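You operate a simulated robot arm through the tools that you are given. There is no shell and no other tool.

Carry out the task below with a simulated robot arm. There is one attempt and no reset: what you move stays moved.

## Task
Pin the brake cable with the white pin, latch it and spin the drum till FREE lights.
Fine: press the pull button after latching, before the spin.

It is judged by the outcome, as a careful person would: the job done as asked, and still so three seconds after it is handed in. It fails if anything else is knocked over, pushed out of place, dropped, spilled or broken.

## Robot
A 7-joint arm with a two-finger parallel gripper on a trunk, on a base that drives. Base frame: it is fixed to the floor where the robot stands at the start and does not move with it; the origin is under the middle of the robot, x ahead of it, y to its left, z up. Readings come in m, rad, newtons and seconds.
With the tool pointing down near the work surface it reaches from about 0.26 to 0.7 m from the robot's upright axis, wherever it stands. Its first joint turns from -2.897 to 2.897 rad. Places, roughly: brake rig [-0.6, -3.1, 0.9]; brake rig drum [-0.4, -3, 0.9]; cable knob [-0.6, -3.2, 0.9]; cable lock lever [-0.6, -3.3, 0.9]; cable pin latch [-0.6, -3.1, 1]; eye of the brake lever [-0.6, -3.1, 0.9]; orange pin, white pin [-0.75, -3.25, 1]; pull button [-0.7, -3.2, 1]. Payload 1.57 kg.
The TCP is the grasp point between the finger pads, 0.03 m short of the fingertips. In the tool frame z runs along the fingers and y along their closing line. The gripper opens to 0.08 m. The fingers are 0.017 m wide and 0.012 m thick; the gripper's body (0.04 by 0.082 m) begins 0.08 m behind the TCP.
Orientation is told as [roll, pitch, yaw] about the base's x, y, z axes, in that order, counted from this pose: with the fingers straight down and closing along the base's y, the tool's x points along the base's -x, its y along +y and its z along -z.

## Interface
- The arm moves only by the tool servo_tool. Its argument "motion" is a list of rows, each a list of 3 entries, a list of its own where there are three numbers: the turn, a rotation vector about the base's x, y, z in units of 90 degrees (1.0 is 90 degrees), then the shift along the base's x, y, z in units of 500 mm (1.0 is 500 mm), then the closure, from 0 (fully open) to 1 (shut). In form: [[[rx, ry, rz], [dx, dy, dz], gripper], ...]. A call has 1 to 20 rows; each row is the pose to reach, as a shift and turn from the pose commanded when the call began. A call with a number of a shift or a turn outside -1 to 1 is refused whole. Rows are played at 5 a second. More than 0.05 m and 0.15 rad between two rows, or a gripper value outside its range, and nothing of the call is played. A pose out of reach is approached as far as the arm can. The call stops where the force on the tool passes 90 N (or 10 N more than at its start, if that is more) or the arm is blocked; 0.2 s more then pass. Each finger travels about 0.072 m/s and halts on what it meets, pressing with about 38 N; the grip force reading is that of the motor and also rises with nothing between the fingers. The clock runs only during rows and for 0.2 s after the last one: add rows that repeat a pose to give the fingers time. The reply holds the time, the measured pose of the TCP, the force on the tool along the base axes, the opening and the grip force, in the units named above and with some noise, with the torque about the TCP (base axes, N m) and any sound that the robot's microphone picked up, and new pictures: "views" is both (left out), scene, wrist or none.
- Cameras (640 x 400 px; columns grow to the right, rows downward): "scene" is now at [0.0017, 0.1288, 1.4293]; the picture's right is [-0.06, -1.00, 0.00], its down [-0.52, 0.03, -0.85] and it looks along [0.85, -0.06, -0.52] (base axes); focal length 280 px, centre (320, 200). "wrist" rides on the gripper at [0.072, -0.007, -0.122] in the tool frame; the picture's right is [0.09, 1.00, 0.00], its down [-0.84, 0.08, -0.54] and it looks along [-0.54, 0.05, 0.84] (tool axes); focal length 238 px, centre (320, 200). There is no depth. A picture from a camera that has moved, and an enlarged one, comes with that camera's place and axes in the base frame and with its lens. The place of the scene camera against the robot may be out by one fixed shift of up to 0.012 m in any direction.
- move_column(by): slides the trunk up (or, below 0, down) by that many m; the arm and the scene camera ride with it, the base frame stays. It gives what a move gives, with no picture.
- steer(legs): drives the robot by 1 to 6 legs, each [ahead, left, turn to the left] in m, m and rad, along the robot's own axes; the way and the turn of a leg run together, so that a leg with both is an arc; at most 1.5 m and 3.142 rad a leg. The arm and the cameras ride along, it lands a little off, and it stops where it bumps. It gives what a move gives, and a new picture of the scene camera.
- head_to(pan, tilt): turns the head with the scene camera to pan (to the left, within 1.501 rad either way) and tilt (down, from -0.506 to 1.204), counted from straight ahead of the robot. It gives what a move gives, and a new picture of the scene camera.
- zoom(camera, box): a new picture of the part [left, top, right, bottom] of that camera's present view, enlarged. No time passes.
- finish_job(): hands the job in; it is judged then, once.

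Places have to be worked out from the pictures, the camera data and where the tool is seen. Open the gripper and draw the arm clear of the work before you hand the job in, unless the task says otherwise.

The tools are called after "Emit:" by a JSON object that holds its "fn" and its "kwargs". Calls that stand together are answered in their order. servo_tool: Moves the arm, as the interface text tells. Its arguments: {"type":"object","properties":{"motion":{"type":"array","items":{"type":"array"}},"views":{"type":"string","enum":["both","scene","wrist","none"]}},"required":["motion"]} The other tools are called the same way: move_column (by) slides the trunk up or down; steer (legs) drives the base; head_to (pan, tilt) turns the head that bears the scene camera; zoom (camera, box) takes an enlarged picture of a part of a camera's view; finish_job () hands the job in.

At the start:

```text
time: 0.0
tool_pos: [0.4272, 0.1343, 1.1123]
tcp_rot: [0.001, 0.0, 0.0]
contact_force: [0.3, 0.3, -0.6]
moment: [0.01, -0.02, -0.03]
grip_width: 0.08
gripper_force: 0.1
trunk travel left (down, up): [-0.225, 0.255]
robot x, y, heading: [-0.0043, -0.0029, 0.001]
head pan, tilt: [-0.065, 0.55]
```

scene: 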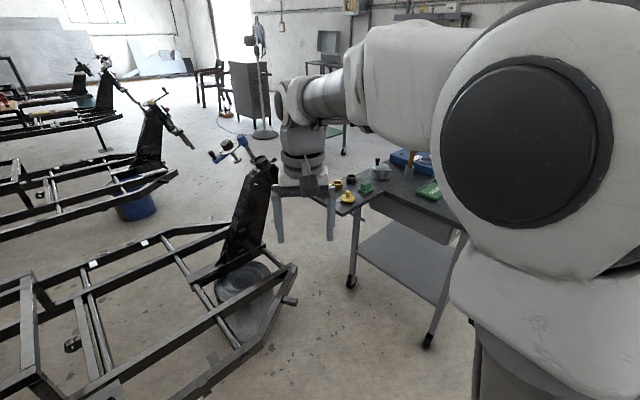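
wrist: 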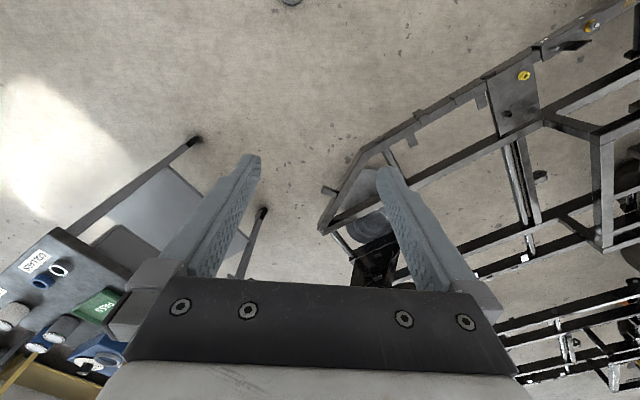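

The rig is about 3 m to my right, so I first turn the head to the right to look at the way there.

Emit:
{"fn": "head_to", "kwargs": {"pan": -1.5, "tilt": 0.4}}

```text
time: 1.6
tool_pos: [0.4266, 0.135, 1.1102]
tcp_rot: [0.002, 0.001, 0.0]
contact_force: [-0.3, 0.0, 0.6]
moment: [-0.01, 0.01, 0.01]
grip_width: 0.0798
gripper_force: 0.0
trunk travel left (down, up): [-0.225, 0.255]
robot x, y, heading: [-0.0013, 0.0015, -0.0]
head pan, tilt: [-1.499, 0.4]
camera scene: at [-0.0812, 0.0422, 1.443], right [-1.0, -0.07, 0.0], down [-0.03, 0.39, -0.92], along [0.07, -0.92, -0.39], focal length 280 px, centre (320, 200)
```

scene: 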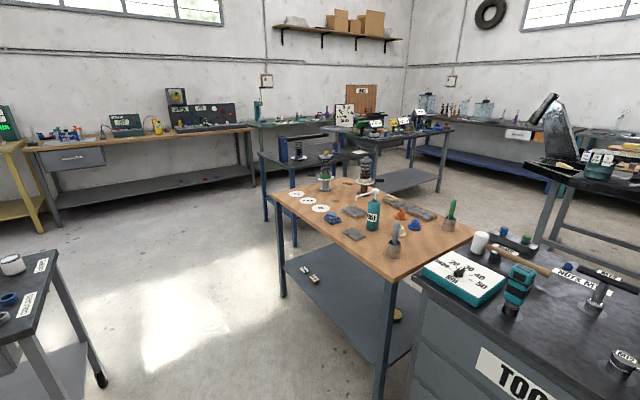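

The rig should appear near column 388, row 130. I zoom there to see the table and the things on it.

Emit:
{"fn": "zoom", "kwargs": {"camera": "scene", "box": [260, 70, 480, 208]}}

Emit:
{"fn": "zoom", "kwargs": {"camera": "scene", "box": [320, 80, 440, 155]}}

```text
2.90 times, centred on (370, 139) of scene
camera zoom: at [-0.0812, 0.0422, 1.443], right [-1.0, -0.07, 0.0], down [-0.03, 0.39, -0.92], along [0.07, -0.92, -0.39], focal length 811 px, centre (175, 377)
```

zoom: 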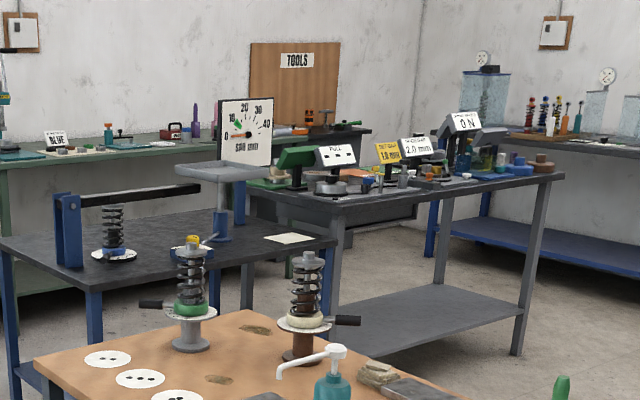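

```text
5.33 times, centred on (380, 118) of scene
camera zoom: at [-0.0812, 0.0422, 1.443], right [-1.0, -0.07, 0.0], down [-0.03, 0.39, -0.92], along [0.07, -0.92, -0.39], focal length 1492 px, centre (0, 640)
```

zoom: 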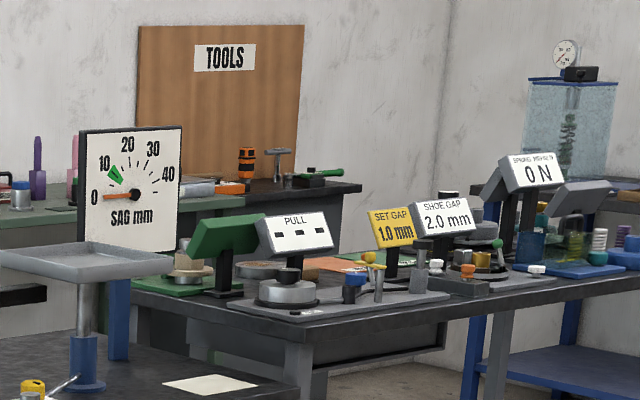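

The brake rig (PULL display, drum, blue knob, pins) stands on the dark table behind the wooden and blue ones. I raise the trunk for clearance, then turn right in place to look for a free path.

Emit:
{"fn": "move_column", "kwargs": {"by": 0.15}}

Emit:
{"fn": "servo_tool", "kwargs": {"motion": [[[0, 0, 0], [-0.05, -0.05, 0.02], 0], [[0, 0, 0], [-0.1, -0.1, 0.04], 0], [[0, 0, 0], [-0.15, -0.15, 0.06], 0], [[0, 0, 0], [-0.2, -0.2, 0.08], 0]], "views": "none"}}

Emit:
{"fn": "steer", "kwargs": {"legs": [[0, 0, -1.571]]}}

```text
time: 3.3
tool_pos: [0.4273, 0.1339, 1.2612]
tcp_rot: [0.0, 0.001, -0.001]
contact_force: [-0.2, -0.1, 0.1]
moment: [0.01, 0.0, -0.01]
grip_width: 0.0801
gripper_force: 0.1
trunk travel left (down, up): [-0.375, 0.105]
robot x, y, heading: [-0.0005, -0.0, 0.001]
head pan, tilt: [-1.499, 0.4]
```

```text
time: 4.3
tool_pos: [0.3285, 0.0329, 1.3024]
tcp_rot: [0.002, 0.001, 0.0]
contact_force: [0.3, 0.0, 0.0]
moment: [-0.04, 0.03, 0.01]
grip_width: 0.0801
gripper_force: 0.0
trunk travel left (down, up): [-0.375, 0.105]
robot x, y, heading: [-0.0007, 0.0007, -0.0]
head pan, tilt: [-1.499, 0.4]
```

```text
time: 9.8
tool_pos: [0.0434, -0.328, 1.3013]
tcp_rot: [-0.001, -0.001, -1.537]
contact_force: [0.3, -0.5, -0.4]
moment: [-0.03, 0.0, 0.0]
grip_width: 0.08
gripper_force: 0.1
trunk travel left (down, up): [-0.375, 0.105]
robot x, y, heading: [-0.0014, -0.0021, -1.538]
head pan, tilt: [-1.499, 0.4]
camera scene: at [0.0373, 0.0695, 1.593], right [-0.1, 0.99, 0.0], down [0.39, 0.04, -0.92], along [-0.92, -0.1, -0.39], focal length 280 px, centre (320, 200)
```

scene: 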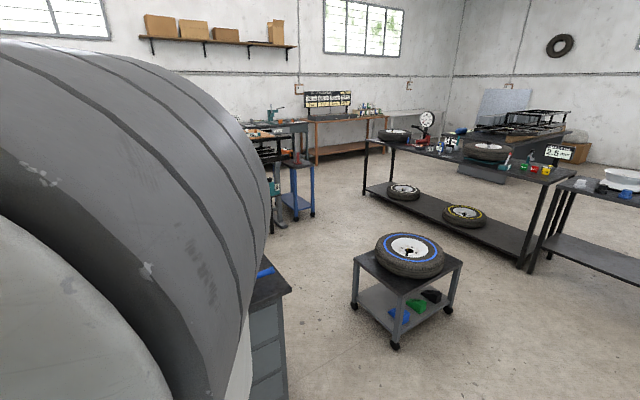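

The arm hides part of the view; I pan the head across the front for the layout.

Emit:
{"fn": "head_to", "kwargs": {"pan": -0.9, "tilt": 0.5}}

Emit:
{"fn": "head_to", "kwargs": {"pan": 0.3, "tilt": 0.5}}

Emit:
{"fn": "head_to", "kwargs": {"pan": 1.1, "tilt": 0.5}}

```text
time: 10.8
tool_pos: [0.044, -0.3286, 1.3006]
tcp_rot: [0.001, 0.0, -1.538]
contact_force: [-0.4, 0.6, -0.1]
moment: [-0.02, 0.02, 0.0]
grip_width: 0.0799
gripper_force: 0.0
trunk travel left (down, up): [-0.375, 0.105]
robot x, y, heading: [0.0014, -0.0009, -1.536]
head pan, tilt: [-0.901, 0.499]
camera scene: at [0.06, 0.0203, 1.5839], right [-0.65, 0.76, 0.0], down [0.37, 0.31, -0.88], along [-0.67, -0.57, -0.48], focal length 280 px, centre (320, 200)
```

scene: 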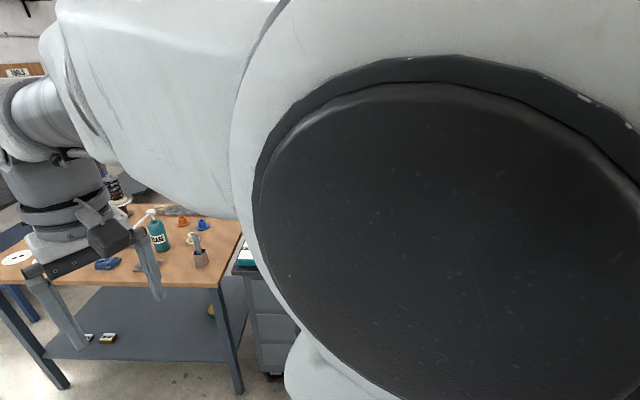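

```text
time: 12.2
tool_pos: [0.0442, -0.3294, 1.2987]
tcp_rot: [0.0, 0.007, -1.537]
contact_force: [-0.4, -0.4, -0.3]
moment: [0.03, 0.01, -0.02]
grip_width: 0.0799
gripper_force: 0.1
trunk travel left (down, up): [-0.375, 0.105]
robot x, y, heading: [-0.0004, -0.002, -1.538]
head pan, tilt: [0.3, 0.499]
camera scene: at [0.0833, 0.0004, 1.5847], right [-0.86, 0.51, 0.0], down [0.24, 0.41, -0.88], along [-0.45, -0.76, -0.47], focal length 280 px, centre (320, 200)
```

scene: 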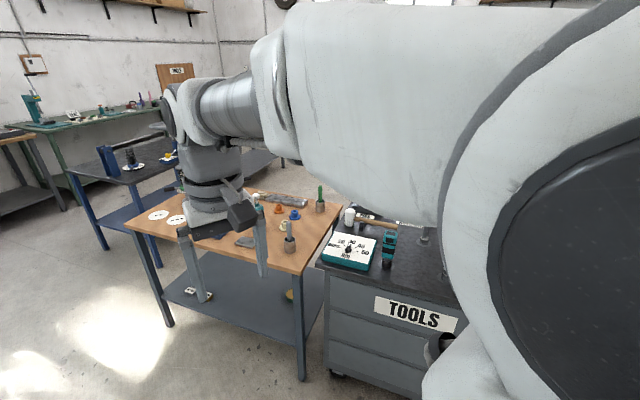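

```text
time: 13.3
tool_pos: [0.0435, -0.3296, 1.2994]
tcp_rot: [0.001, 0.007, -1.537]
contact_force: [0.7, -0.1, -0.4]
moment: [-0.01, -0.01, 0.0]
grip_width: 0.08
gripper_force: 0.1
trunk travel left (down, up): [-0.375, 0.105]
robot x, y, heading: [0.0008, 0.0002, -1.541]
head pan, tilt: [1.1, 0.499]
camera scene: at [0.0832, 0.0004, 1.585], right [-0.86, 0.51, 0.0], down [0.24, 0.4, -0.88], along [-0.45, -0.76, -0.47], focal length 280 px, centre (320, 200)
```

scene: 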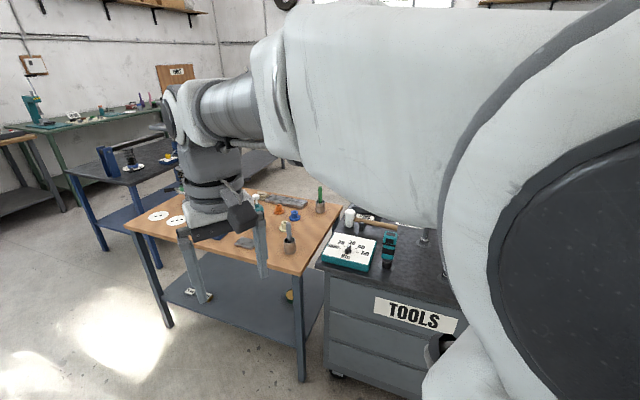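

The picture did not follow the last pan order (camera axes unchanged). I ask again with a smaller pan to see whether the head responds.

Emit:
{"fn": "head_to", "kwargs": {"pan": 0.9, "tilt": 0.45}}

```text
time: 14.0
tool_pos: [0.0438, -0.3295, 1.2981]
tcp_rot: [0.0, 0.007, -1.54]
contact_force: [-0.3, -0.3, -0.2]
moment: [0.02, 0.0, 0.02]
grip_width: 0.08
gripper_force: 0.1
trunk travel left (down, up): [-0.375, 0.105]
robot x, y, heading: [0.0011, 0.0001, -1.536]
head pan, tilt: [0.901, 0.45]
camera scene: at [0.0834, 0.0002, 1.5854], right [-0.86, 0.5, 0.0], down [0.23, 0.4, -0.89], along [-0.45, -0.77, -0.46], focal length 280 px, centre (320, 200)
```

scene: 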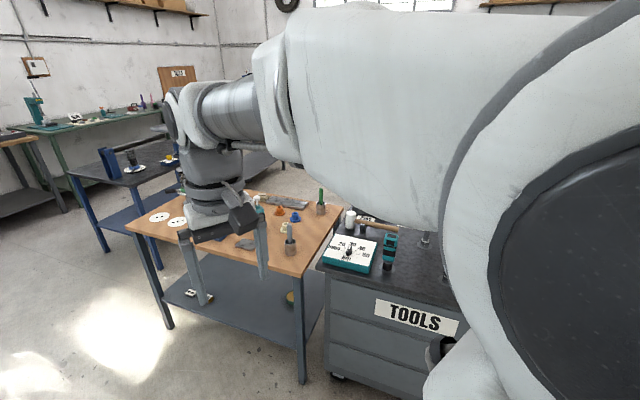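

The head seems to be blocked by the retracted arm. I pan it back and stretch the arm to its first posture, which left the head free.

Emit:
{"fn": "head_to", "kwargs": {"pan": -0.7, "tilt": 0.45}}

Emit:
{"fn": "servo_tool", "kwargs": {"motion": [[[0, 0, 0], [0.05, -0.05, -0.02], 0], [[0, 0, 0], [0.1, -0.1, -0.04], 0], [[0, 0, 0], [0.15, -0.15, -0.06], 0], [[0, 0, 0], [0.2, -0.2, -0.08], 0]], "views": "none"}}

Emit:
{"fn": "head_to", "kwargs": {"pan": 0.9, "tilt": 0.45}}

```text
time: 15.7
tool_pos: [0.0437, -0.3285, 1.3019]
tcp_rot: [0.001, -0.002, -1.537]
contact_force: [0.3, -0.9, 1.3]
moment: [-0.01, 0.0, -0.01]
grip_width: 0.0798
gripper_force: 0.0
trunk travel left (down, up): [-0.375, 0.105]
robot x, y, heading: [-0.0, -0.0033, -1.542]
head pan, tilt: [-0.7, 0.45]
camera scene: at [0.0726, 0.0069, 1.5883], right [-0.79, 0.62, 0.0], down [0.27, 0.34, -0.9], along [-0.56, -0.71, -0.44], focal length 280 px, centre (320, 200)
```

scene: 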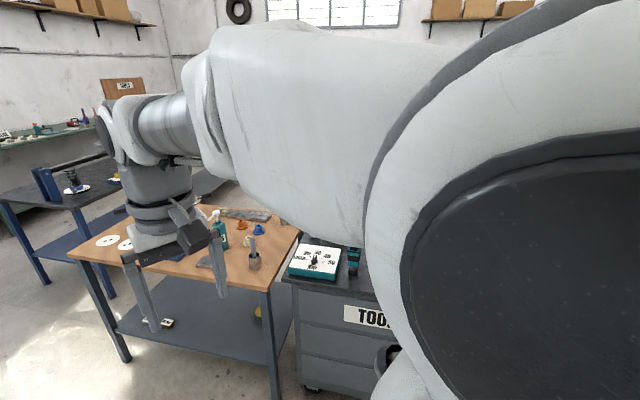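

```text
time: 16.7
tool_pos: [0.1428, -0.4277, 1.26]
tcp_rot: [0.002, -0.001, -1.537]
contact_force: [0.2, 0.7, 0.3]
moment: [0.01, 0.0, 0.0]
grip_width: 0.0799
gripper_force: 0.1
trunk travel left (down, up): [-0.375, 0.105]
robot x, y, heading: [0.0028, -0.0026, -1.537]
head pan, tilt: [-0.7, 0.45]
```

```text
time: 18.4
tool_pos: [0.1412, -0.4279, 1.2613]
tcp_rot: [0.001, 0.0, -1.539]
contact_force: [0.4, -0.3, -0.6]
moment: [0.03, -0.03, 0.0]
grip_width: 0.08
gripper_force: 0.1
trunk travel left (down, up): [-0.375, 0.105]
robot x, y, heading: [-0.0002, 0.0006, -1.548]
head pan, tilt: [0.901, 0.45]
camera scene: at [0.2032, 0.0243, 1.5883], right [-0.6, -0.8, 0.0], down [-0.35, 0.26, -0.9], along [0.72, -0.54, -0.44], focal length 280 px, centre (320, 200)
```

scene: 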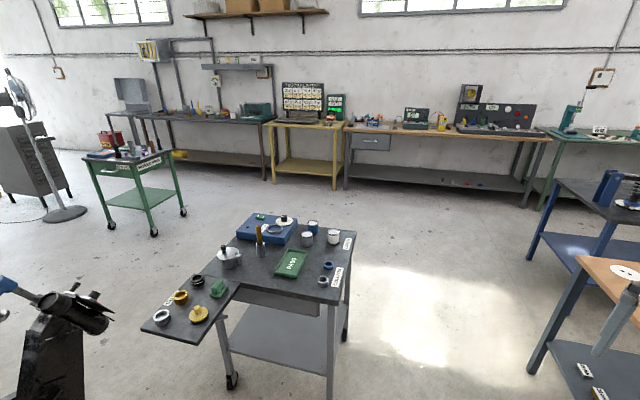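

There is wide free floor on the left. I tilt the head fully down to see how big my own base is, and look for the passages near the wooden table.

Emit:
{"fn": "head_to", "kwargs": {"pan": 0.9, "tilt": 1.2}}

Emit:
{"fn": "head_to", "kwargs": {"pan": -1.5, "tilt": 1.0}}

```text
time: 19.4
tool_pos: [0.1434, -0.4272, 1.2604]
tcp_rot: [-0.002, 0.001, -1.538]
contact_force: [-0.2, 0.6, -0.5]
moment: [-0.02, 0.01, 0.03]
grip_width: 0.0801
gripper_force: 0.0
trunk travel left (down, up): [-0.375, 0.105]
robot x, y, heading: [0.0025, 0.0011, -1.538]
head pan, tilt: [0.901, 1.201]
camera scene: at [0.1744, 0.0457, 1.5302], right [-0.6, -0.8, 0.0], down [-0.75, 0.55, -0.36], along [0.29, -0.22, -0.93], focal length 280 px, centre (320, 200)
```

scene: 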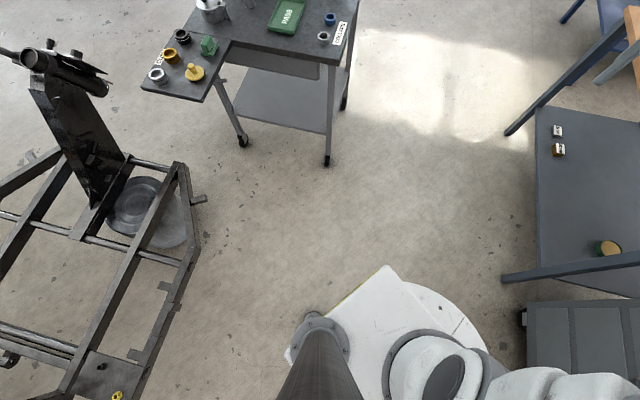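

```text
time: 21.6
tool_pos: [0.1417, -0.4268, 1.2596]
tcp_rot: [0.0, 0.0, -1.537]
contact_force: [-0.7, 0.3, 0.0]
moment: [-0.03, 0.03, 0.01]
grip_width: 0.08
gripper_force: 0.0
trunk travel left (down, up): [-0.375, 0.105]
robot x, y, heading: [0.0011, 0.0006, -1.538]
head pan, tilt: [-1.499, 1.0]
camera scene: at [0.0602, 0.0718, 1.5428], right [-0.1, 0.99, 0.0], down [0.84, 0.09, -0.54], along [-0.54, -0.06, -0.84], focal length 280 px, centre (320, 200)
```

scene: 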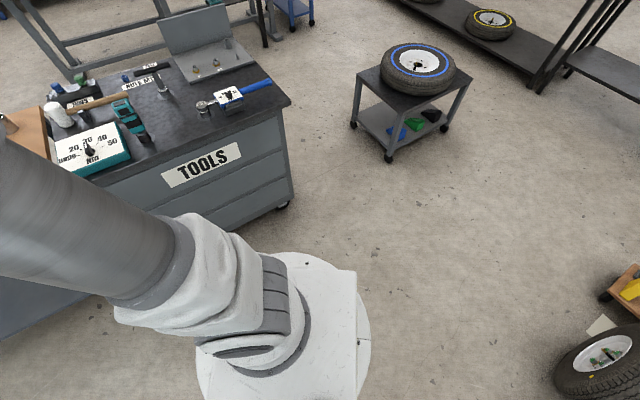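

The white disc seems to be the arm's platform; I want to see where my base ends on the floor. I look down to the left again and enlarge.

Emit:
{"fn": "head_to", "kwargs": {"pan": 1.5, "tilt": 1.2}}

Emit:
{"fn": "head_to", "kwargs": {"pan": -1.5, "tilt": 1.2}}

Emit:
{"fn": "head_to", "kwargs": {"pan": -1.5, "tilt": 0.6}}

```text
time: 24.2
tool_pos: [0.1421, -0.4288, 1.2614]
tcp_rot: [-0.001, 0.001, -1.537]
contact_force: [-0.5, -0.2, -0.5]
moment: [0.01, -0.02, 0.0]
grip_width: 0.0799
gripper_force: 0.1
trunk travel left (down, up): [-0.375, 0.105]
robot x, y, heading: [0.0013, 0.0012, -1.541]
head pan, tilt: [1.499, 1.201]
camera scene: at [0.1853, 0.0768, 1.5302], right [-0.04, -1.0, 0.0], down [-0.93, 0.04, -0.36], along [0.36, -0.01, -0.93], focal length 280 px, centre (320, 200)
```

scene: 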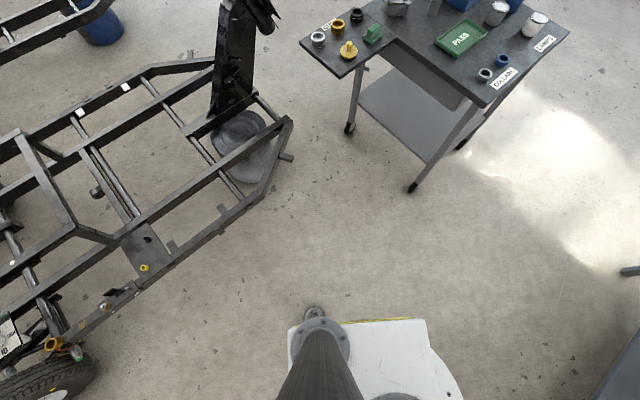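

```text
time: 26.9
tool_pos: [0.1424, -0.4275, 1.2613]
tcp_rot: [0.0, 0.0, -1.538]
contact_force: [0.1, -0.1, -0.2]
moment: [0.03, -0.01, 0.04]
grip_width: 0.08
gripper_force: 0.2
trunk travel left (down, up): [-0.375, 0.105]
robot x, y, heading: [-0.0014, -0.0013, -1.54]
head pan, tilt: [-1.499, 1.201]
camera scene: at [0.0738, 0.0732, 1.5302], right [-0.1, 0.99, 0.0], down [0.93, 0.1, -0.36], along [-0.36, -0.04, -0.93], focal length 280 px, centre (320, 200)
```

scene: 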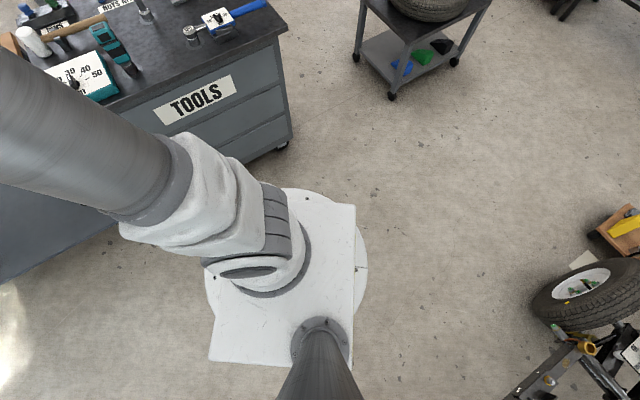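

```text
time: 27.9
tool_pos: [0.1421, -0.4274, 1.2597]
tcp_rot: [0.002, -0.001, -1.538]
contact_force: [-0.1, -0.7, 0.2]
moment: [0.0, 0.01, -0.06]
grip_width: 0.0803
gripper_force: 0.1
trunk travel left (down, up): [-0.375, 0.105]
robot x, y, heading: [-0.0005, -0.0, -1.539]
head pan, tilt: [-1.499, 0.6]
camera scene: at [0.0416, 0.0699, 1.5747], right [-0.1, 0.99, 0.0], down [0.56, 0.06, -0.82], along [-0.82, -0.09, -0.57], focal length 280 px, centre (320, 200)
```

scene: 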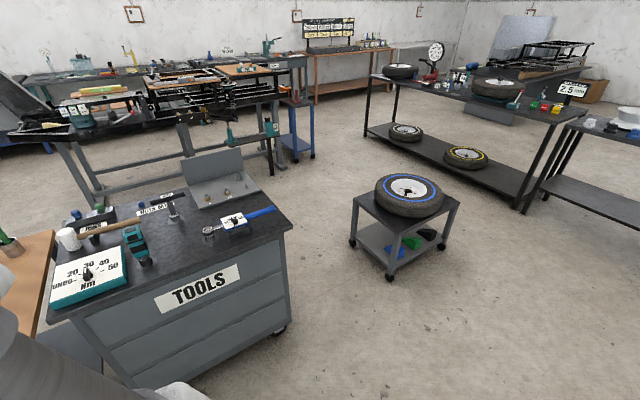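

My base footprint is small (roughly 0.2 m half-width), so the 0.74 m gap between the TOOLS cabinet and the tyre cart will do. I drive first to about (-0.6, 0.55), in line with that gap.

Emit:
{"fn": "steer", "kwargs": {"legs": [[-0.568, -0.583, 0]]}}

```text
time: 32.9
tool_pos: [-0.4828, 0.1247, 1.2608]
tcp_rot: [0.003, 0.0, -1.552]
contact_force: [0.2, 1.0, -0.2]
moment: [0.0, -0.04, -0.05]
grip_width: 0.0797
gripper_force: 0.2
trunk travel left (down, up): [-0.375, 0.105]
robot x, y, heading: [-0.6215, 0.5534, -1.551]
head pan, tilt: [-1.499, 0.6]
camera scene: at [-0.5774, 0.6235, 1.5748], right [-0.09, 1.0, 0.0], down [0.56, 0.05, -0.83], along [-0.82, -0.07, -0.56], focal length 280 px, centre (320, 200)
```

scene: 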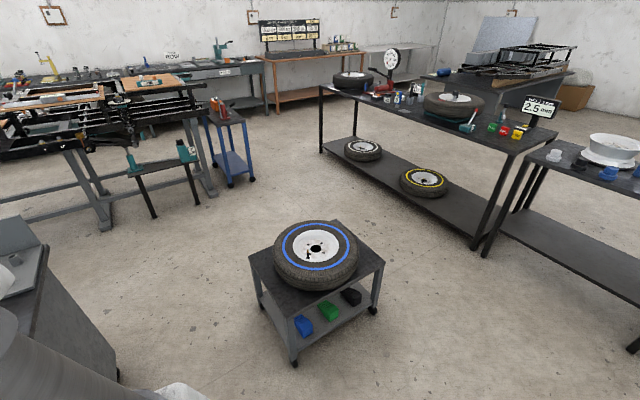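

The cart's near foot is at about (-1.31, 0.43) and the cabinet corner at about (-0.85, -0.15). I drive to the gap's middle at (-1.09, 0.13).

Emit:
{"fn": "steer", "kwargs": {"legs": [[0.414, -0.477, 0]]}}

```text
time: 37.1
tool_pos: [-0.9504, -0.2849, 1.2609]
tcp_rot: [0.002, 0.001, -1.561]
contact_force: [0.3, 0.0, -0.2]
moment: [0.0, 0.01, -0.02]
grip_width: 0.0799
gripper_force: 0.1
trunk travel left (down, up): [-0.375, 0.105]
robot x, y, heading: [-1.0806, 0.1501, -1.56]
head pan, tilt: [-1.499, 0.6]
stopped in leg 1: the robot was blocked; the commanded pose is now the measured one
camera scene: at [-1.0392, 0.2139, 1.5748], right [-0.08, 1.0, 0.0], down [0.56, 0.05, -0.83], along [-0.82, -0.07, -0.56], focal length 280 px, centre (320, 200)
```

scene: 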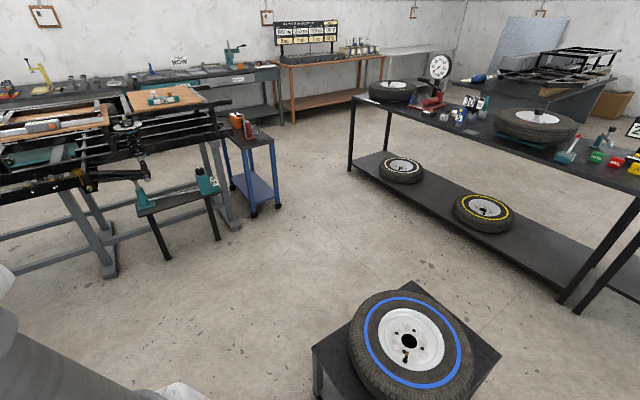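

I was blocked 2 cm short of the gap's middle, so the base is wider than I judged. I look down at both sides to see what it touched.

Emit:
{"fn": "head_to", "kwargs": {"pan": -1.5, "tilt": 1.15}}

Emit:
{"fn": "head_to", "kwargs": {"pan": -0.9, "tilt": 1.15}}

Emit:
{"fn": "head_to", "kwargs": {"pan": 0.4, "tilt": 1.1}}

```text
time: 38.0
tool_pos: [-0.9503, -0.2855, 1.2612]
tcp_rot: [0.0, 0.001, -1.562]
contact_force: [-0.1, -0.2, -0.9]
moment: [-0.03, 0.04, -0.02]
grip_width: 0.0801
gripper_force: 0.1
trunk travel left (down, up): [-0.375, 0.105]
robot x, y, heading: [-1.0821, 0.1441, -1.558]
head pan, tilt: [-1.499, 1.15]
camera scene: at [-1.0105, 0.2162, 1.5331], right [-0.08, 1.0, 0.0], down [0.91, 0.07, -0.41], along [-0.41, -0.03, -0.91], focal length 280 px, centre (320, 200)
```

scene: 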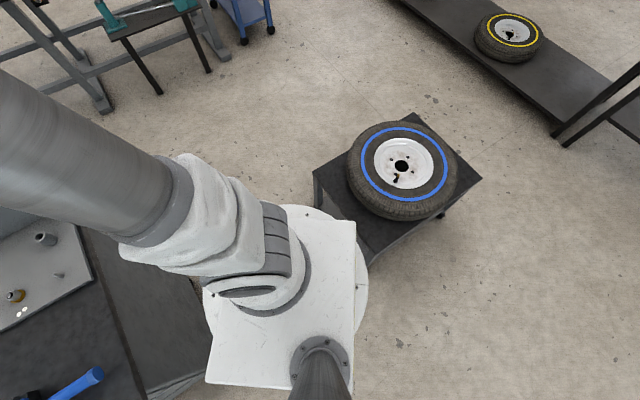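

```text
time: 39.0
tool_pos: [-0.9492, -0.2859, 1.261]
tcp_rot: [0.002, 0.0, -1.562]
contact_force: [0.8, 0.3, 1.3]
moment: [-0.03, 0.01, -0.01]
grip_width: 0.0799
gripper_force: 0.0
trunk travel left (down, up): [-0.375, 0.105]
robot x, y, heading: [-1.0817, 0.1435, -1.562]
head pan, tilt: [-0.901, 1.15]
camera scene: at [-0.9975, 0.1836, 1.5331], right [-0.63, 0.78, 0.0], down [0.71, 0.57, -0.41], along [-0.32, -0.26, -0.91], focal length 280 px, centre (320, 200)
```

scene: 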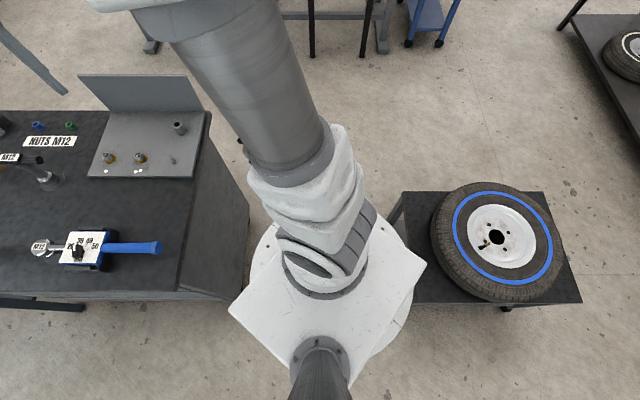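

```text
time: 40.5
tool_pos: [-0.95, -0.2858, 1.261]
tcp_rot: [0.002, 0.0, -1.561]
contact_force: [0.2, -0.2, -0.2]
moment: [0.01, 0.01, -0.03]
grip_width: 0.0798
gripper_force: 0.0
trunk travel left (down, up): [-0.375, 0.105]
robot x, y, heading: [-1.0804, 0.144, -1.564]
head pan, tilt: [0.4, 1.1]
camera scene: at [-0.926, 0.163, 1.5362], right [-0.92, -0.4, 0.0], down [-0.35, 0.82, -0.45], along [0.18, -0.42, -0.89], focal length 280 px, centre (320, 200)
```

scene: 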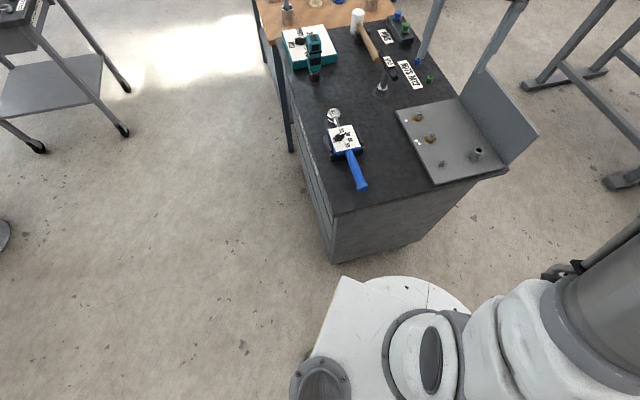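

The base just met the cart's near corner (about 0.30 m from my axis); the cart does not look displaced. I back out along the way I came and take the wider way around the cart instead.

Emit:
{"fn": "steer", "kwargs": {"legs": [[-0.247, 0.322, 0], [-0.506, 0.015, 0], [-0.355, -0.546, 0]]}}

Emit:
{"fn": "head_to", "kwargs": {"pan": -1.5, "tilt": 0.8}}

```text
time: 51.2
tool_pos: [-1.1808, 0.8126, 1.2604]
tcp_rot: [0.002, -0.001, -1.568]
contact_force: [0.8, 0.5, 0.6]
moment: [0.0, 0.0, 0.01]
grip_width: 0.0801
gripper_force: 0.1
trunk travel left (down, up): [-0.375, 0.105]
robot x, y, heading: [-1.3074, 1.2448, -1.569]
head pan, tilt: [0.4, 1.1]
camera scene: at [-1.1536, 1.26, 1.5362], right [-0.92, -0.39, 0.0], down [-0.35, 0.82, -0.45], along [0.18, -0.42, -0.89], focal length 280 px, centre (320, 200)
```

scene: 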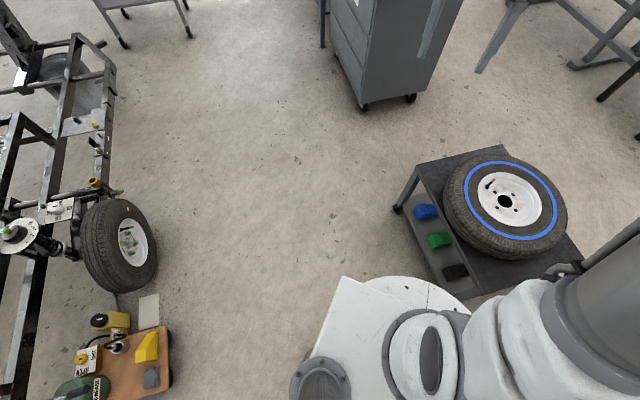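

```text
time: 53.0
tool_pos: [-1.1806, 0.812, 1.2611]
tcp_rot: [0.002, -0.001, -1.567]
contact_force: [0.3, -0.2, -0.6]
moment: [0.01, -0.01, 0.01]
grip_width: 0.0797
gripper_force: 0.0
trunk travel left (down, up): [-0.375, 0.105]
robot x, y, heading: [-1.3133, 1.2406, -1.567]
head pan, tilt: [-1.499, 0.799]
camera scene: at [-1.2587, 1.312, 1.5579], right [-0.07, 1.0, 0.0], down [0.71, 0.05, -0.7], along [-0.7, -0.05, -0.72], focal length 280 px, centre (320, 200)
```

scene: 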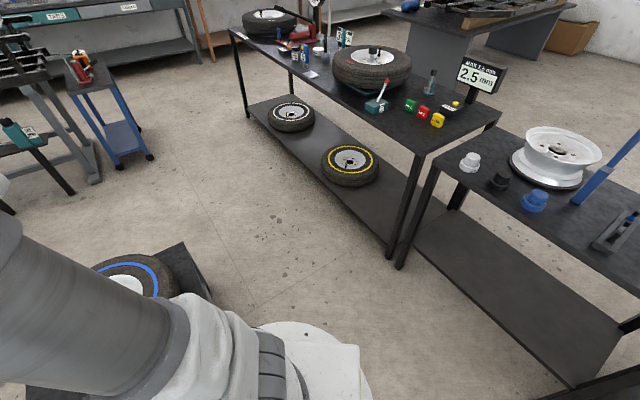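

The cart stands unmoved at (-1.64,0.14), (-1.27,0.41), (-1.6,0.9), (-2.0,0.6), and the tyre table's edge runs from (-2.27,1.68) to (-3.95,0.33). I drive along the middle of the lane between them.

Emit:
{"fn": "steer", "kwargs": {"legs": [[-0.117, -0.42, 0], [0.174, -0.31, 0], [0.378, -0.4, 0], [0.8, 0.05, 0]]}}

Emit:
{"fn": "head_to", "kwargs": {"pan": 0.5, "tilt": 0.5}}

```text
time: 67.7
tool_pos: [-2.2276, -0.4363, 1.261]
tcp_rot: [0.002, 0.001, -1.54]
contact_force: [-1.0, 0.1, 0.5]
moment: [0.01, 0.0, 0.0]
grip_width: 0.08
gripper_force: 0.1
trunk travel left (down, up): [-0.375, 0.105]
robot x, y, heading: [-2.3697, -0.0076, -1.539]
head pan, tilt: [-1.499, 0.799]
camera scene: at [-2.3197, 0.0617, 1.5579], right [-0.1, 0.99, 0.0], down [0.71, 0.07, -0.7], along [-0.69, -0.07, -0.72], focal length 280 px, centre (320, 200)
```

scene: 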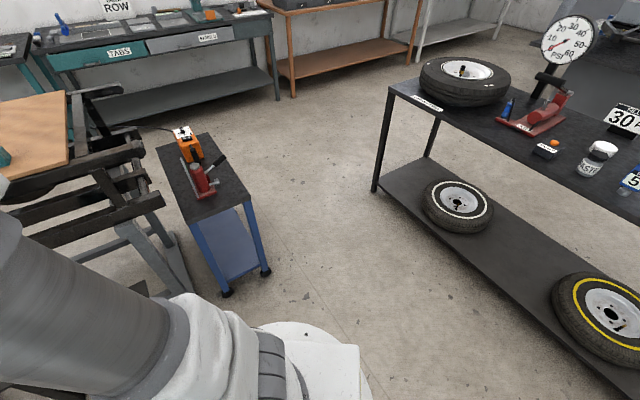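

```text
time: 69.7
tool_pos: [-2.228, -0.4353, 1.2603]
tcp_rot: [0.002, -0.001, -1.541]
contact_force: [0.4, 0.2, 0.2]
moment: [0.03, 0.02, -0.01]
grip_width: 0.0802
gripper_force: 0.2
trunk travel left (down, up): [-0.375, 0.105]
robot x, y, heading: [-2.3686, -0.0122, -1.538]
head pan, tilt: [0.499, 0.499]
camera scene: at [-2.1935, -0.0086, 1.5839], right [-0.86, -0.5, 0.0], down [-0.24, 0.41, -0.88], along [0.44, -0.76, -0.48], focal length 280 px, centre (320, 200)
```

scene: 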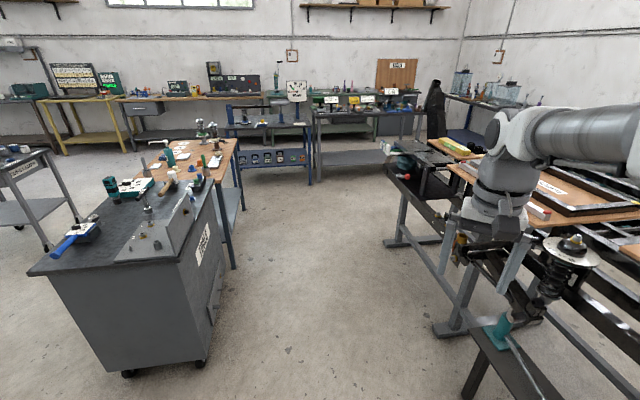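

From here a clear lane leads straight to the brake table. I enlarge that part of the view to place its edges and legs.

Emit:
{"fn": "zoom", "kwargs": {"camera": "scene", "box": [215, 70, 455, 220]}}

Emit:
{"fn": "zoom", "kwargs": {"camera": "scene", "box": [300, 75, 440, 162]}}

```text
2.67 times, centred on (335, 145) of scene
camera zoom: at [-2.1935, -0.0086, 1.5839], right [-0.86, -0.5, 0.0], down [-0.24, 0.41, -0.88], along [0.44, -0.76, -0.48], focal length 746 px, centre (280, 347)
```

zoom: 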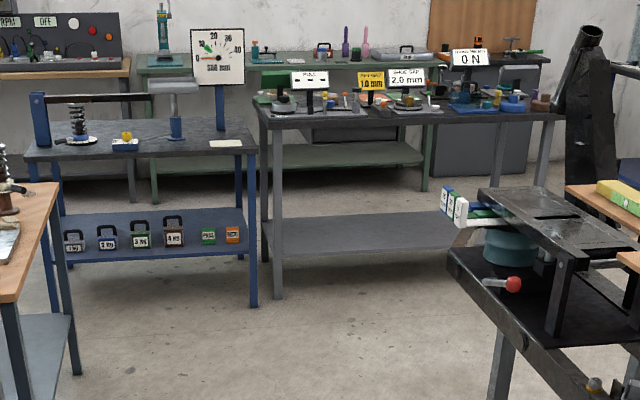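

```text
4.57 times, centred on (370, 118) of scene
camera zoom: at [-2.1935, -0.0086, 1.5839], right [-0.86, -0.5, 0.0], down [-0.24, 0.41, -0.88], along [0.44, -0.76, -0.48], focal length 1279 px, centre (91, 573)
```

zoom: 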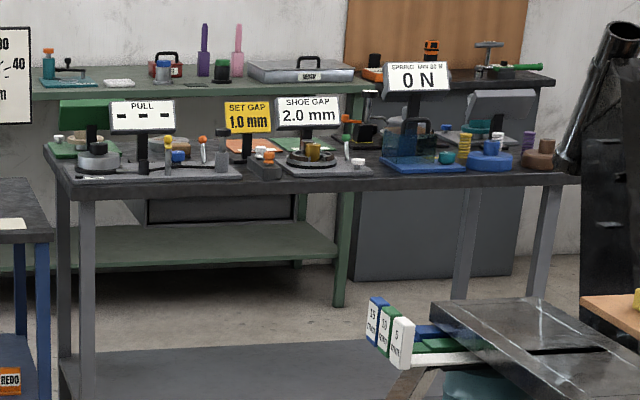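

The brake table's front edge runs from about (-0.47,-2.92) to (-1.55,-3.67), height about 0.87, facing (-0.57, 0.82). I drive through the lane to about (-1.0,-2.4) and turn to face it.

Emit:
{"fn": "steer", "kwargs": {"legs": [[0.608, 0.599, 0], [1.016, 0.467, 0], [0.808, 0.223, 0], [0, 0, 0.575]]}}

Emit:
{"fn": "head_to", "kwargs": {"pan": 0.1, "tilt": 0.7}}

```text
time: 88.5
tool_pos: [-0.6864, -2.6865, 1.2596]
tcp_rot: [0.002, -0.001, -1.0]
contact_force: [-1.3, 0.1, 0.0]
moment: [0.03, -0.01, 0.01]
grip_width: 0.0805
gripper_force: 0.0
trunk travel left (down, up): [-0.375, 0.105]
robot x, y, heading: [-1.0268, -2.39, -0.999]
head pan, tilt: [0.499, 0.499]
camera scene: at [-0.8807, -2.2986, 1.5839], right [-0.48, -0.88, 0.0], down [-0.42, 0.23, -0.88], along [0.77, -0.42, -0.48], focal length 280 px, centre (320, 200)
```

scene: 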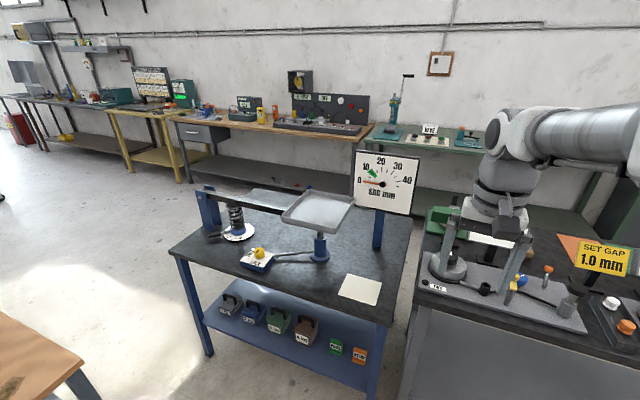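

```text
time: 89.4
tool_pos: [-0.685, -2.6861, 1.2607]
tcp_rot: [0.001, 0.0, -1.001]
contact_force: [0.8, -0.5, 0.0]
moment: [0.01, -0.02, 0.0]
grip_width: 0.0799
gripper_force: 0.0
trunk travel left (down, up): [-0.375, 0.105]
robot x, y, heading: [-1.0279, -2.3952, -0.999]
head pan, tilt: [0.099, 0.7]
camera scene: at [-0.9077, -2.3215, 1.5662], right [-0.78, -0.62, 0.0], down [-0.4, 0.5, -0.77], along [0.48, -0.6, -0.64], focal length 280 px, centre (320, 200)
```

scene: 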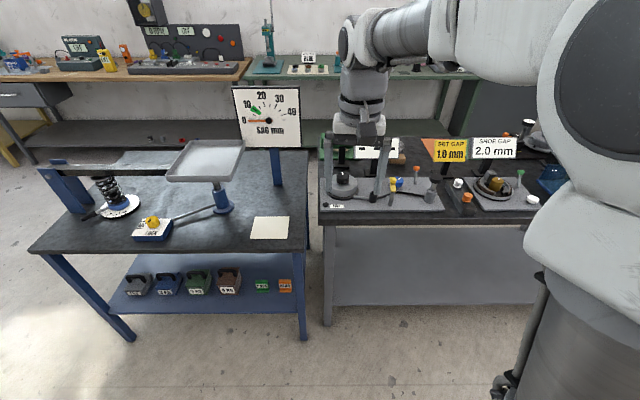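

I am in front of the brake table. I enlarge the rig area in the present view.

Emit:
{"fn": "zoom", "kwargs": {"camera": "scene", "box": [310, 130, 460, 224]}}

```text
4.26 times, centred on (385, 177) of scene
camera zoom: at [-0.9077, -2.3215, 1.5662], right [-0.78, -0.62, 0.0], down [-0.4, 0.5, -0.77], along [0.48, -0.6, -0.64], focal length 1191 px, centre (43, 298)
```

zoom: 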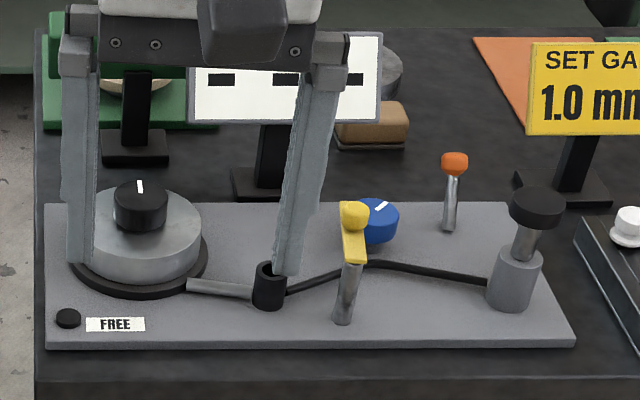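

The rig plate spans about (-0.44,-2.92) to (-0.79,-3.2) along the front edge; drum left, eye and blue knob in the middle, pins and a black-topped post to the right. I turn square to the table and drive to about 0.37 m from its edge.

Emit:
{"fn": "steer", "kwargs": {"legs": [[0, 0, 0.055], [0.38, -0.051, 0]]}}

Emit:
{"fn": "head_to", "kwargs": {"pan": -0.1, "tilt": 0.85}}

```text
time: 92.9
tool_pos: [-0.4886, -3.0099, 1.2606]
tcp_rot: [0.003, 0.0, -0.95]
contact_force: [0.7, 0.6, 0.0]
moment: [-0.03, 0.0, -0.02]
grip_width: 0.0801
gripper_force: 0.1
trunk travel left (down, up): [-0.375, 0.105]
robot x, y, heading: [-0.8412, -2.7365, -0.953]
head pan, tilt: [0.099, 0.7]
camera scene: at [-0.7295, -2.6567, 1.5662], right [-0.75, -0.66, 0.0], down [-0.43, 0.48, -0.76], along [0.51, -0.57, -0.64], focal length 280 px, centre (320, 200)
```

scene: 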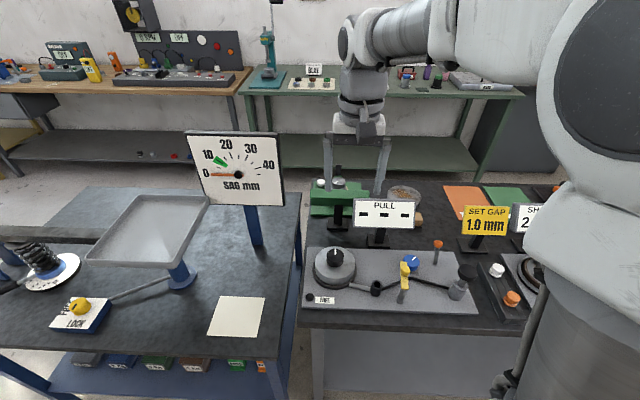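

```text
time: 93.7
tool_pos: [-0.4882, -3.0091, 1.2609]
tcp_rot: [0.002, 0.002, -0.949]
contact_force: [-0.4, 0.2, -0.8]
moment: [0.0, 0.01, 0.0]
grip_width: 0.0801
gripper_force: 0.1
trunk travel left (down, up): [-0.375, 0.105]
robot x, y, heading: [-0.8464, -2.739, -0.949]
head pan, tilt: [-0.099, 0.85]
camera scene: at [-0.7465, -2.6606, 1.5539], right [-0.87, -0.5, 0.0], down [-0.38, 0.65, -0.66], along [0.33, -0.57, -0.75], focal length 280 px, centre (320, 200)
```

scene: 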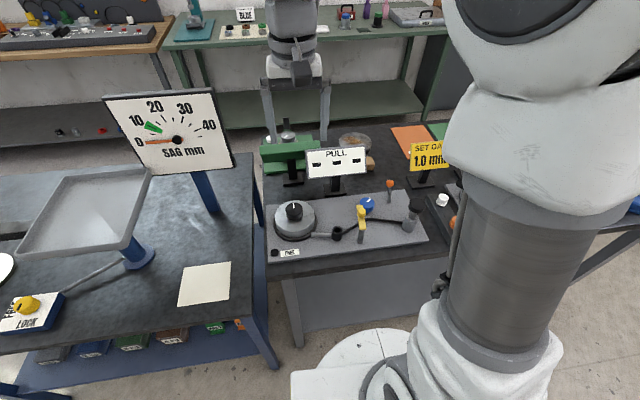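

Emit:
{"fn": "zoom", "kwargs": {"camera": "scene", "box": [255, 140, 455, 265]}}

Emit:
{"fn": "zoom", "kwargs": {"camera": "scene", "box": [315, 165, 435, 240]}}

```text
3.20 times, centred on (355, 202) of scene
camera zoom: at [-0.7465, -2.6606, 1.5539], right [-0.87, -0.5, 0.0], down [-0.38, 0.65, -0.66], along [0.33, -0.57, -0.75], focal length 896 px, centre (208, 192)
```

zoom: 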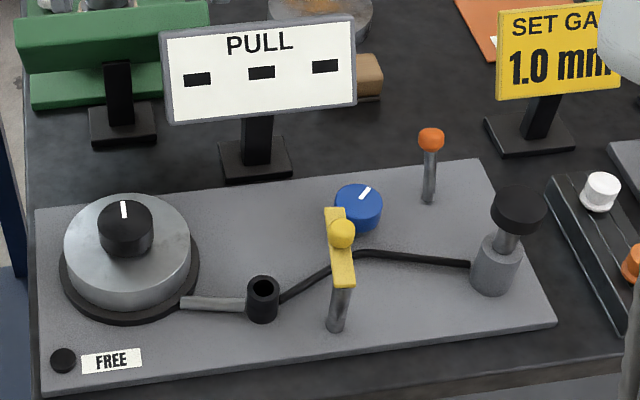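

```text
5.33 times, centred on (375, 202) of scene
camera zoom: at [-0.7465, -2.6606, 1.5539], right [-0.87, -0.5, 0.0], down [-0.38, 0.65, -0.66], along [0.33, -0.57, -0.75], focal length 1492 px, centre (27, 187)
```

zoom: 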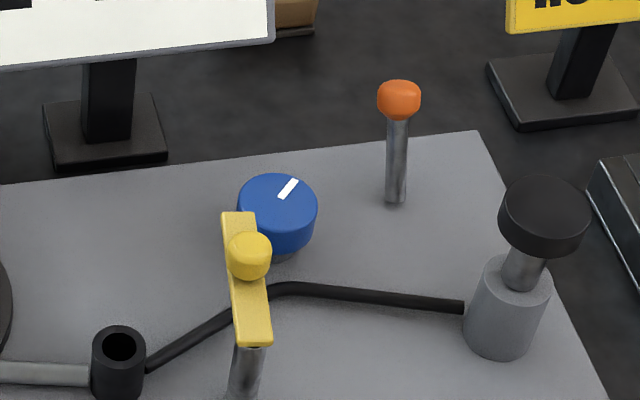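

The pieces are now clear: drum with black knob, black eye tube, yellow latch on its post, blue cable knob, orange-topped lock lever, black-topped pull button, and a black rack to the right with the white and orange pins. I shift the hand to look down on the rig with the wrist camera.

Emit:
{"fn": "servo_tool", "kwargs": {"motion": [[[0, 0, 0], [-0.09, 0.015, 0], 0], [[0, 0, 0], [-0.18, 0.03, 0], 0], [[0, 0, 0], [-0.27, 0.045, 0], 0], [[0, 0, 0], [-0.36, 0.06, 0], 0], [[0, 0, 0], [-0.38, 0.06, 0], 0]]}}

```text
time: 94.8
tool_pos: [-0.6791, -2.9803, 1.2612]
tcp_rot: [0.002, 0.001, -0.949]
contact_force: [0.0, -0.4, -0.3]
moment: [0.01, 0.01, -0.03]
grip_width: 0.08
gripper_force: 0.0
trunk travel left (down, up): [-0.375, 0.105]
robot x, y, heading: [-0.8451, -2.7357, -0.951]
head pan, tilt: [-0.099, 0.85]
camera scene: at [-0.7468, -2.6605, 1.5539], right [-0.87, -0.5, 0.0], down [-0.37, 0.65, -0.66], along [0.33, -0.57, -0.75], focal length 280 px, centre (320, 200)
camera wrist: at [-0.726, -2.9253, 1.3842], right [0.76, 0.66, 0.0], down [0.55, -0.64, 0.54], along [0.36, -0.41, -0.84], focal length 238 px, centre (320, 200)
```

scene: 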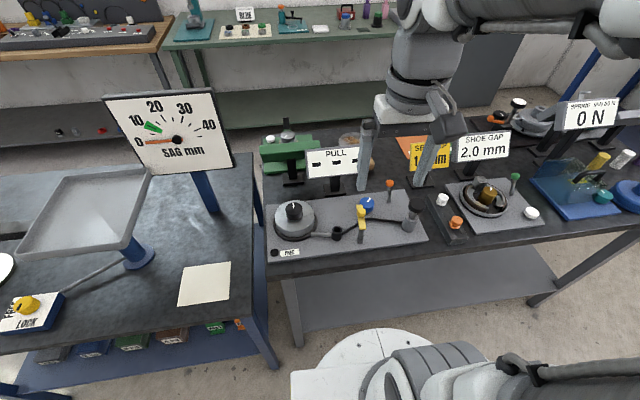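
wrist: 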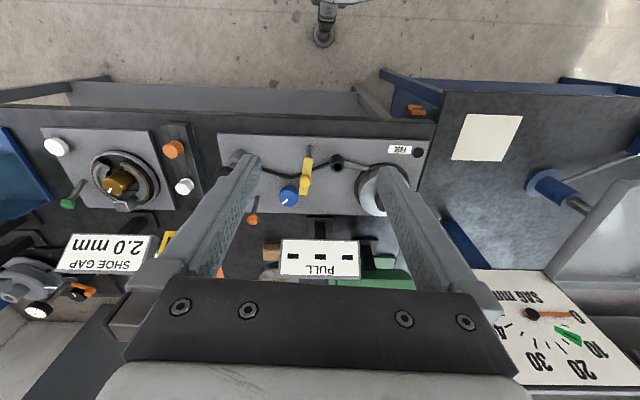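

Both cameras now show the rig and the pin rack. I enlarge both views for measuring.

Emit:
{"fn": "zoom", "kwargs": {"camera": "wrist", "box": [140, 110, 440, 260]}}

Emit:
{"fn": "zoom", "kwargs": {"camera": "scene", "box": [260, 160, 480, 270]}}

Emit:
{"fn": "zoom", "kwargs": {"camera": "scene", "box": [400, 170, 560, 260]}}

```text
2.13 times, centred on (290, 185) of wrist
camera zoom: at [-0.726, -2.9253, 1.3842], right [0.76, 0.66, 0.0], down [0.55, -0.64, 0.54], along [0.36, -0.41, -0.84], focal length 508 px, centre (384, 232)
```

zoom: 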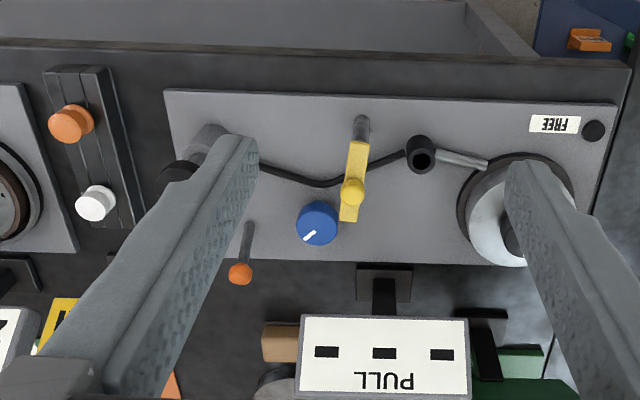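

```text
2.91 times, centred on (370, 215) of scene
camera zoom: at [-0.7468, -2.6605, 1.5539], right [-0.87, -0.5, 0.0], down [-0.37, 0.65, -0.66], along [0.33, -0.57, -0.75], focal length 814 px, centre (174, 156)
```

zoom: 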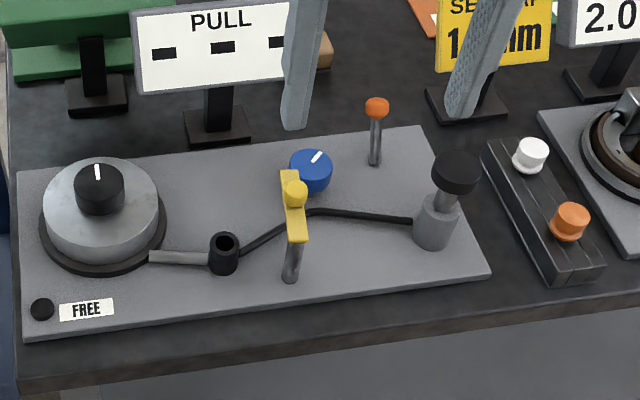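

```text
4.00 times, centred on (480, 215) of scene
camera zoom: at [-0.7468, -2.6605, 1.5539], right [-0.87, -0.5, 0.0], down [-0.37, 0.65, -0.66], along [0.33, -0.57, -0.75], focal length 1119 px, centre (-320, 140)
```

zoom: 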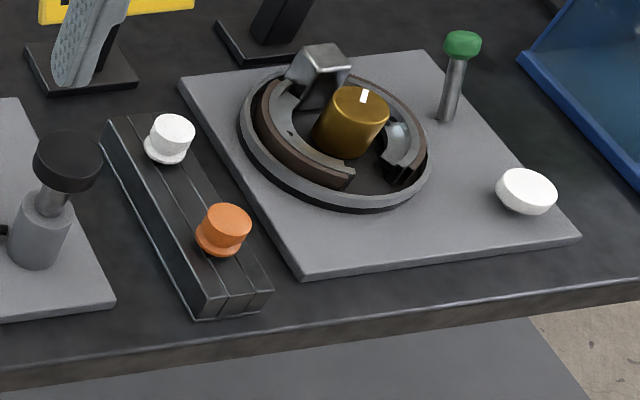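

The white pin's head is at roughly (-0.78,-3.30,0.945) at the back of the rack, the orange one nearer the front. I lower the trunk back for closer views.

Emit:
{"fn": "move_column", "kwargs": {"by": -0.15}}

Emit:
{"fn": "servo_tool", "kwargs": {"motion": [[[0, 0, 0], [-0.04, -0.08, 0], 0], [[0, 0, 0], [-0.08, -0.16, 0], 0], [[0, 0, 0], [-0.12, -0.24, 0], 0], [[0, 0, 0], [-0.16, -0.32, 0], 0], [[0, 0, 0], [-0.2, -0.4, 0], 0]]}}

```text
time: 96.6
tool_pos: [-0.6785, -2.981, 1.1114]
tcp_rot: [0.002, -0.001, -0.95]
contact_force: [0.3, 0.2, 0.4]
moment: [-0.01, -0.02, 0.02]
grip_width: 0.08
gripper_force: 0.1
trunk travel left (down, up): [-0.225, 0.255]
robot x, y, heading: [-0.8458, -2.7363, -0.95]
head pan, tilt: [-0.099, 0.85]
```

```text
time: 97.8
tool_pos: [-0.777, -3.1831, 1.1086]
tcp_rot: [0.001, 0.001, -0.949]
contact_force: [-0.3, 0.0, -0.2]
moment: [-0.02, 0.0, -0.02]
grip_width: 0.0801
gripper_force: 0.1
trunk travel left (down, up): [-0.225, 0.255]
robot x, y, heading: [-0.8459, -2.7309, -0.951]
head pan, tilt: [-0.099, 0.85]
camera scene: at [-0.7466, -2.6605, 1.4039], right [-0.87, -0.5, 0.0], down [-0.38, 0.65, -0.66], along [0.33, -0.57, -0.75], focal length 280 px, centre (320, 200)
camera wrist: at [-0.8243, -3.1276, 1.2319], right [0.75, 0.66, 0.0], down [0.55, -0.63, 0.54], along [0.36, -0.41, -0.84], focal length 238 px, centre (320, 200)
```

scene: 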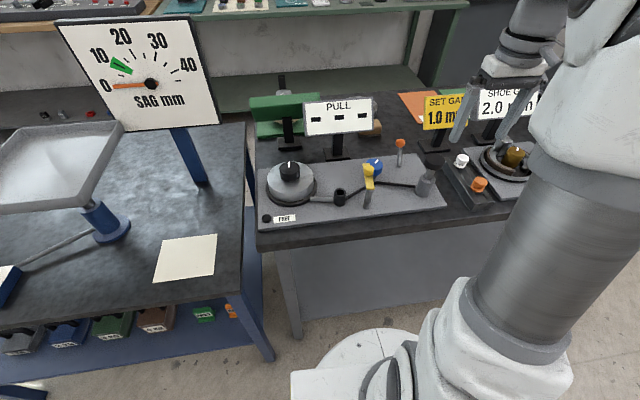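
wrist: 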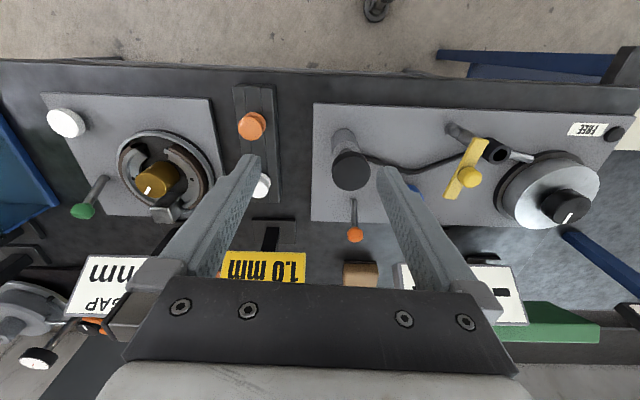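

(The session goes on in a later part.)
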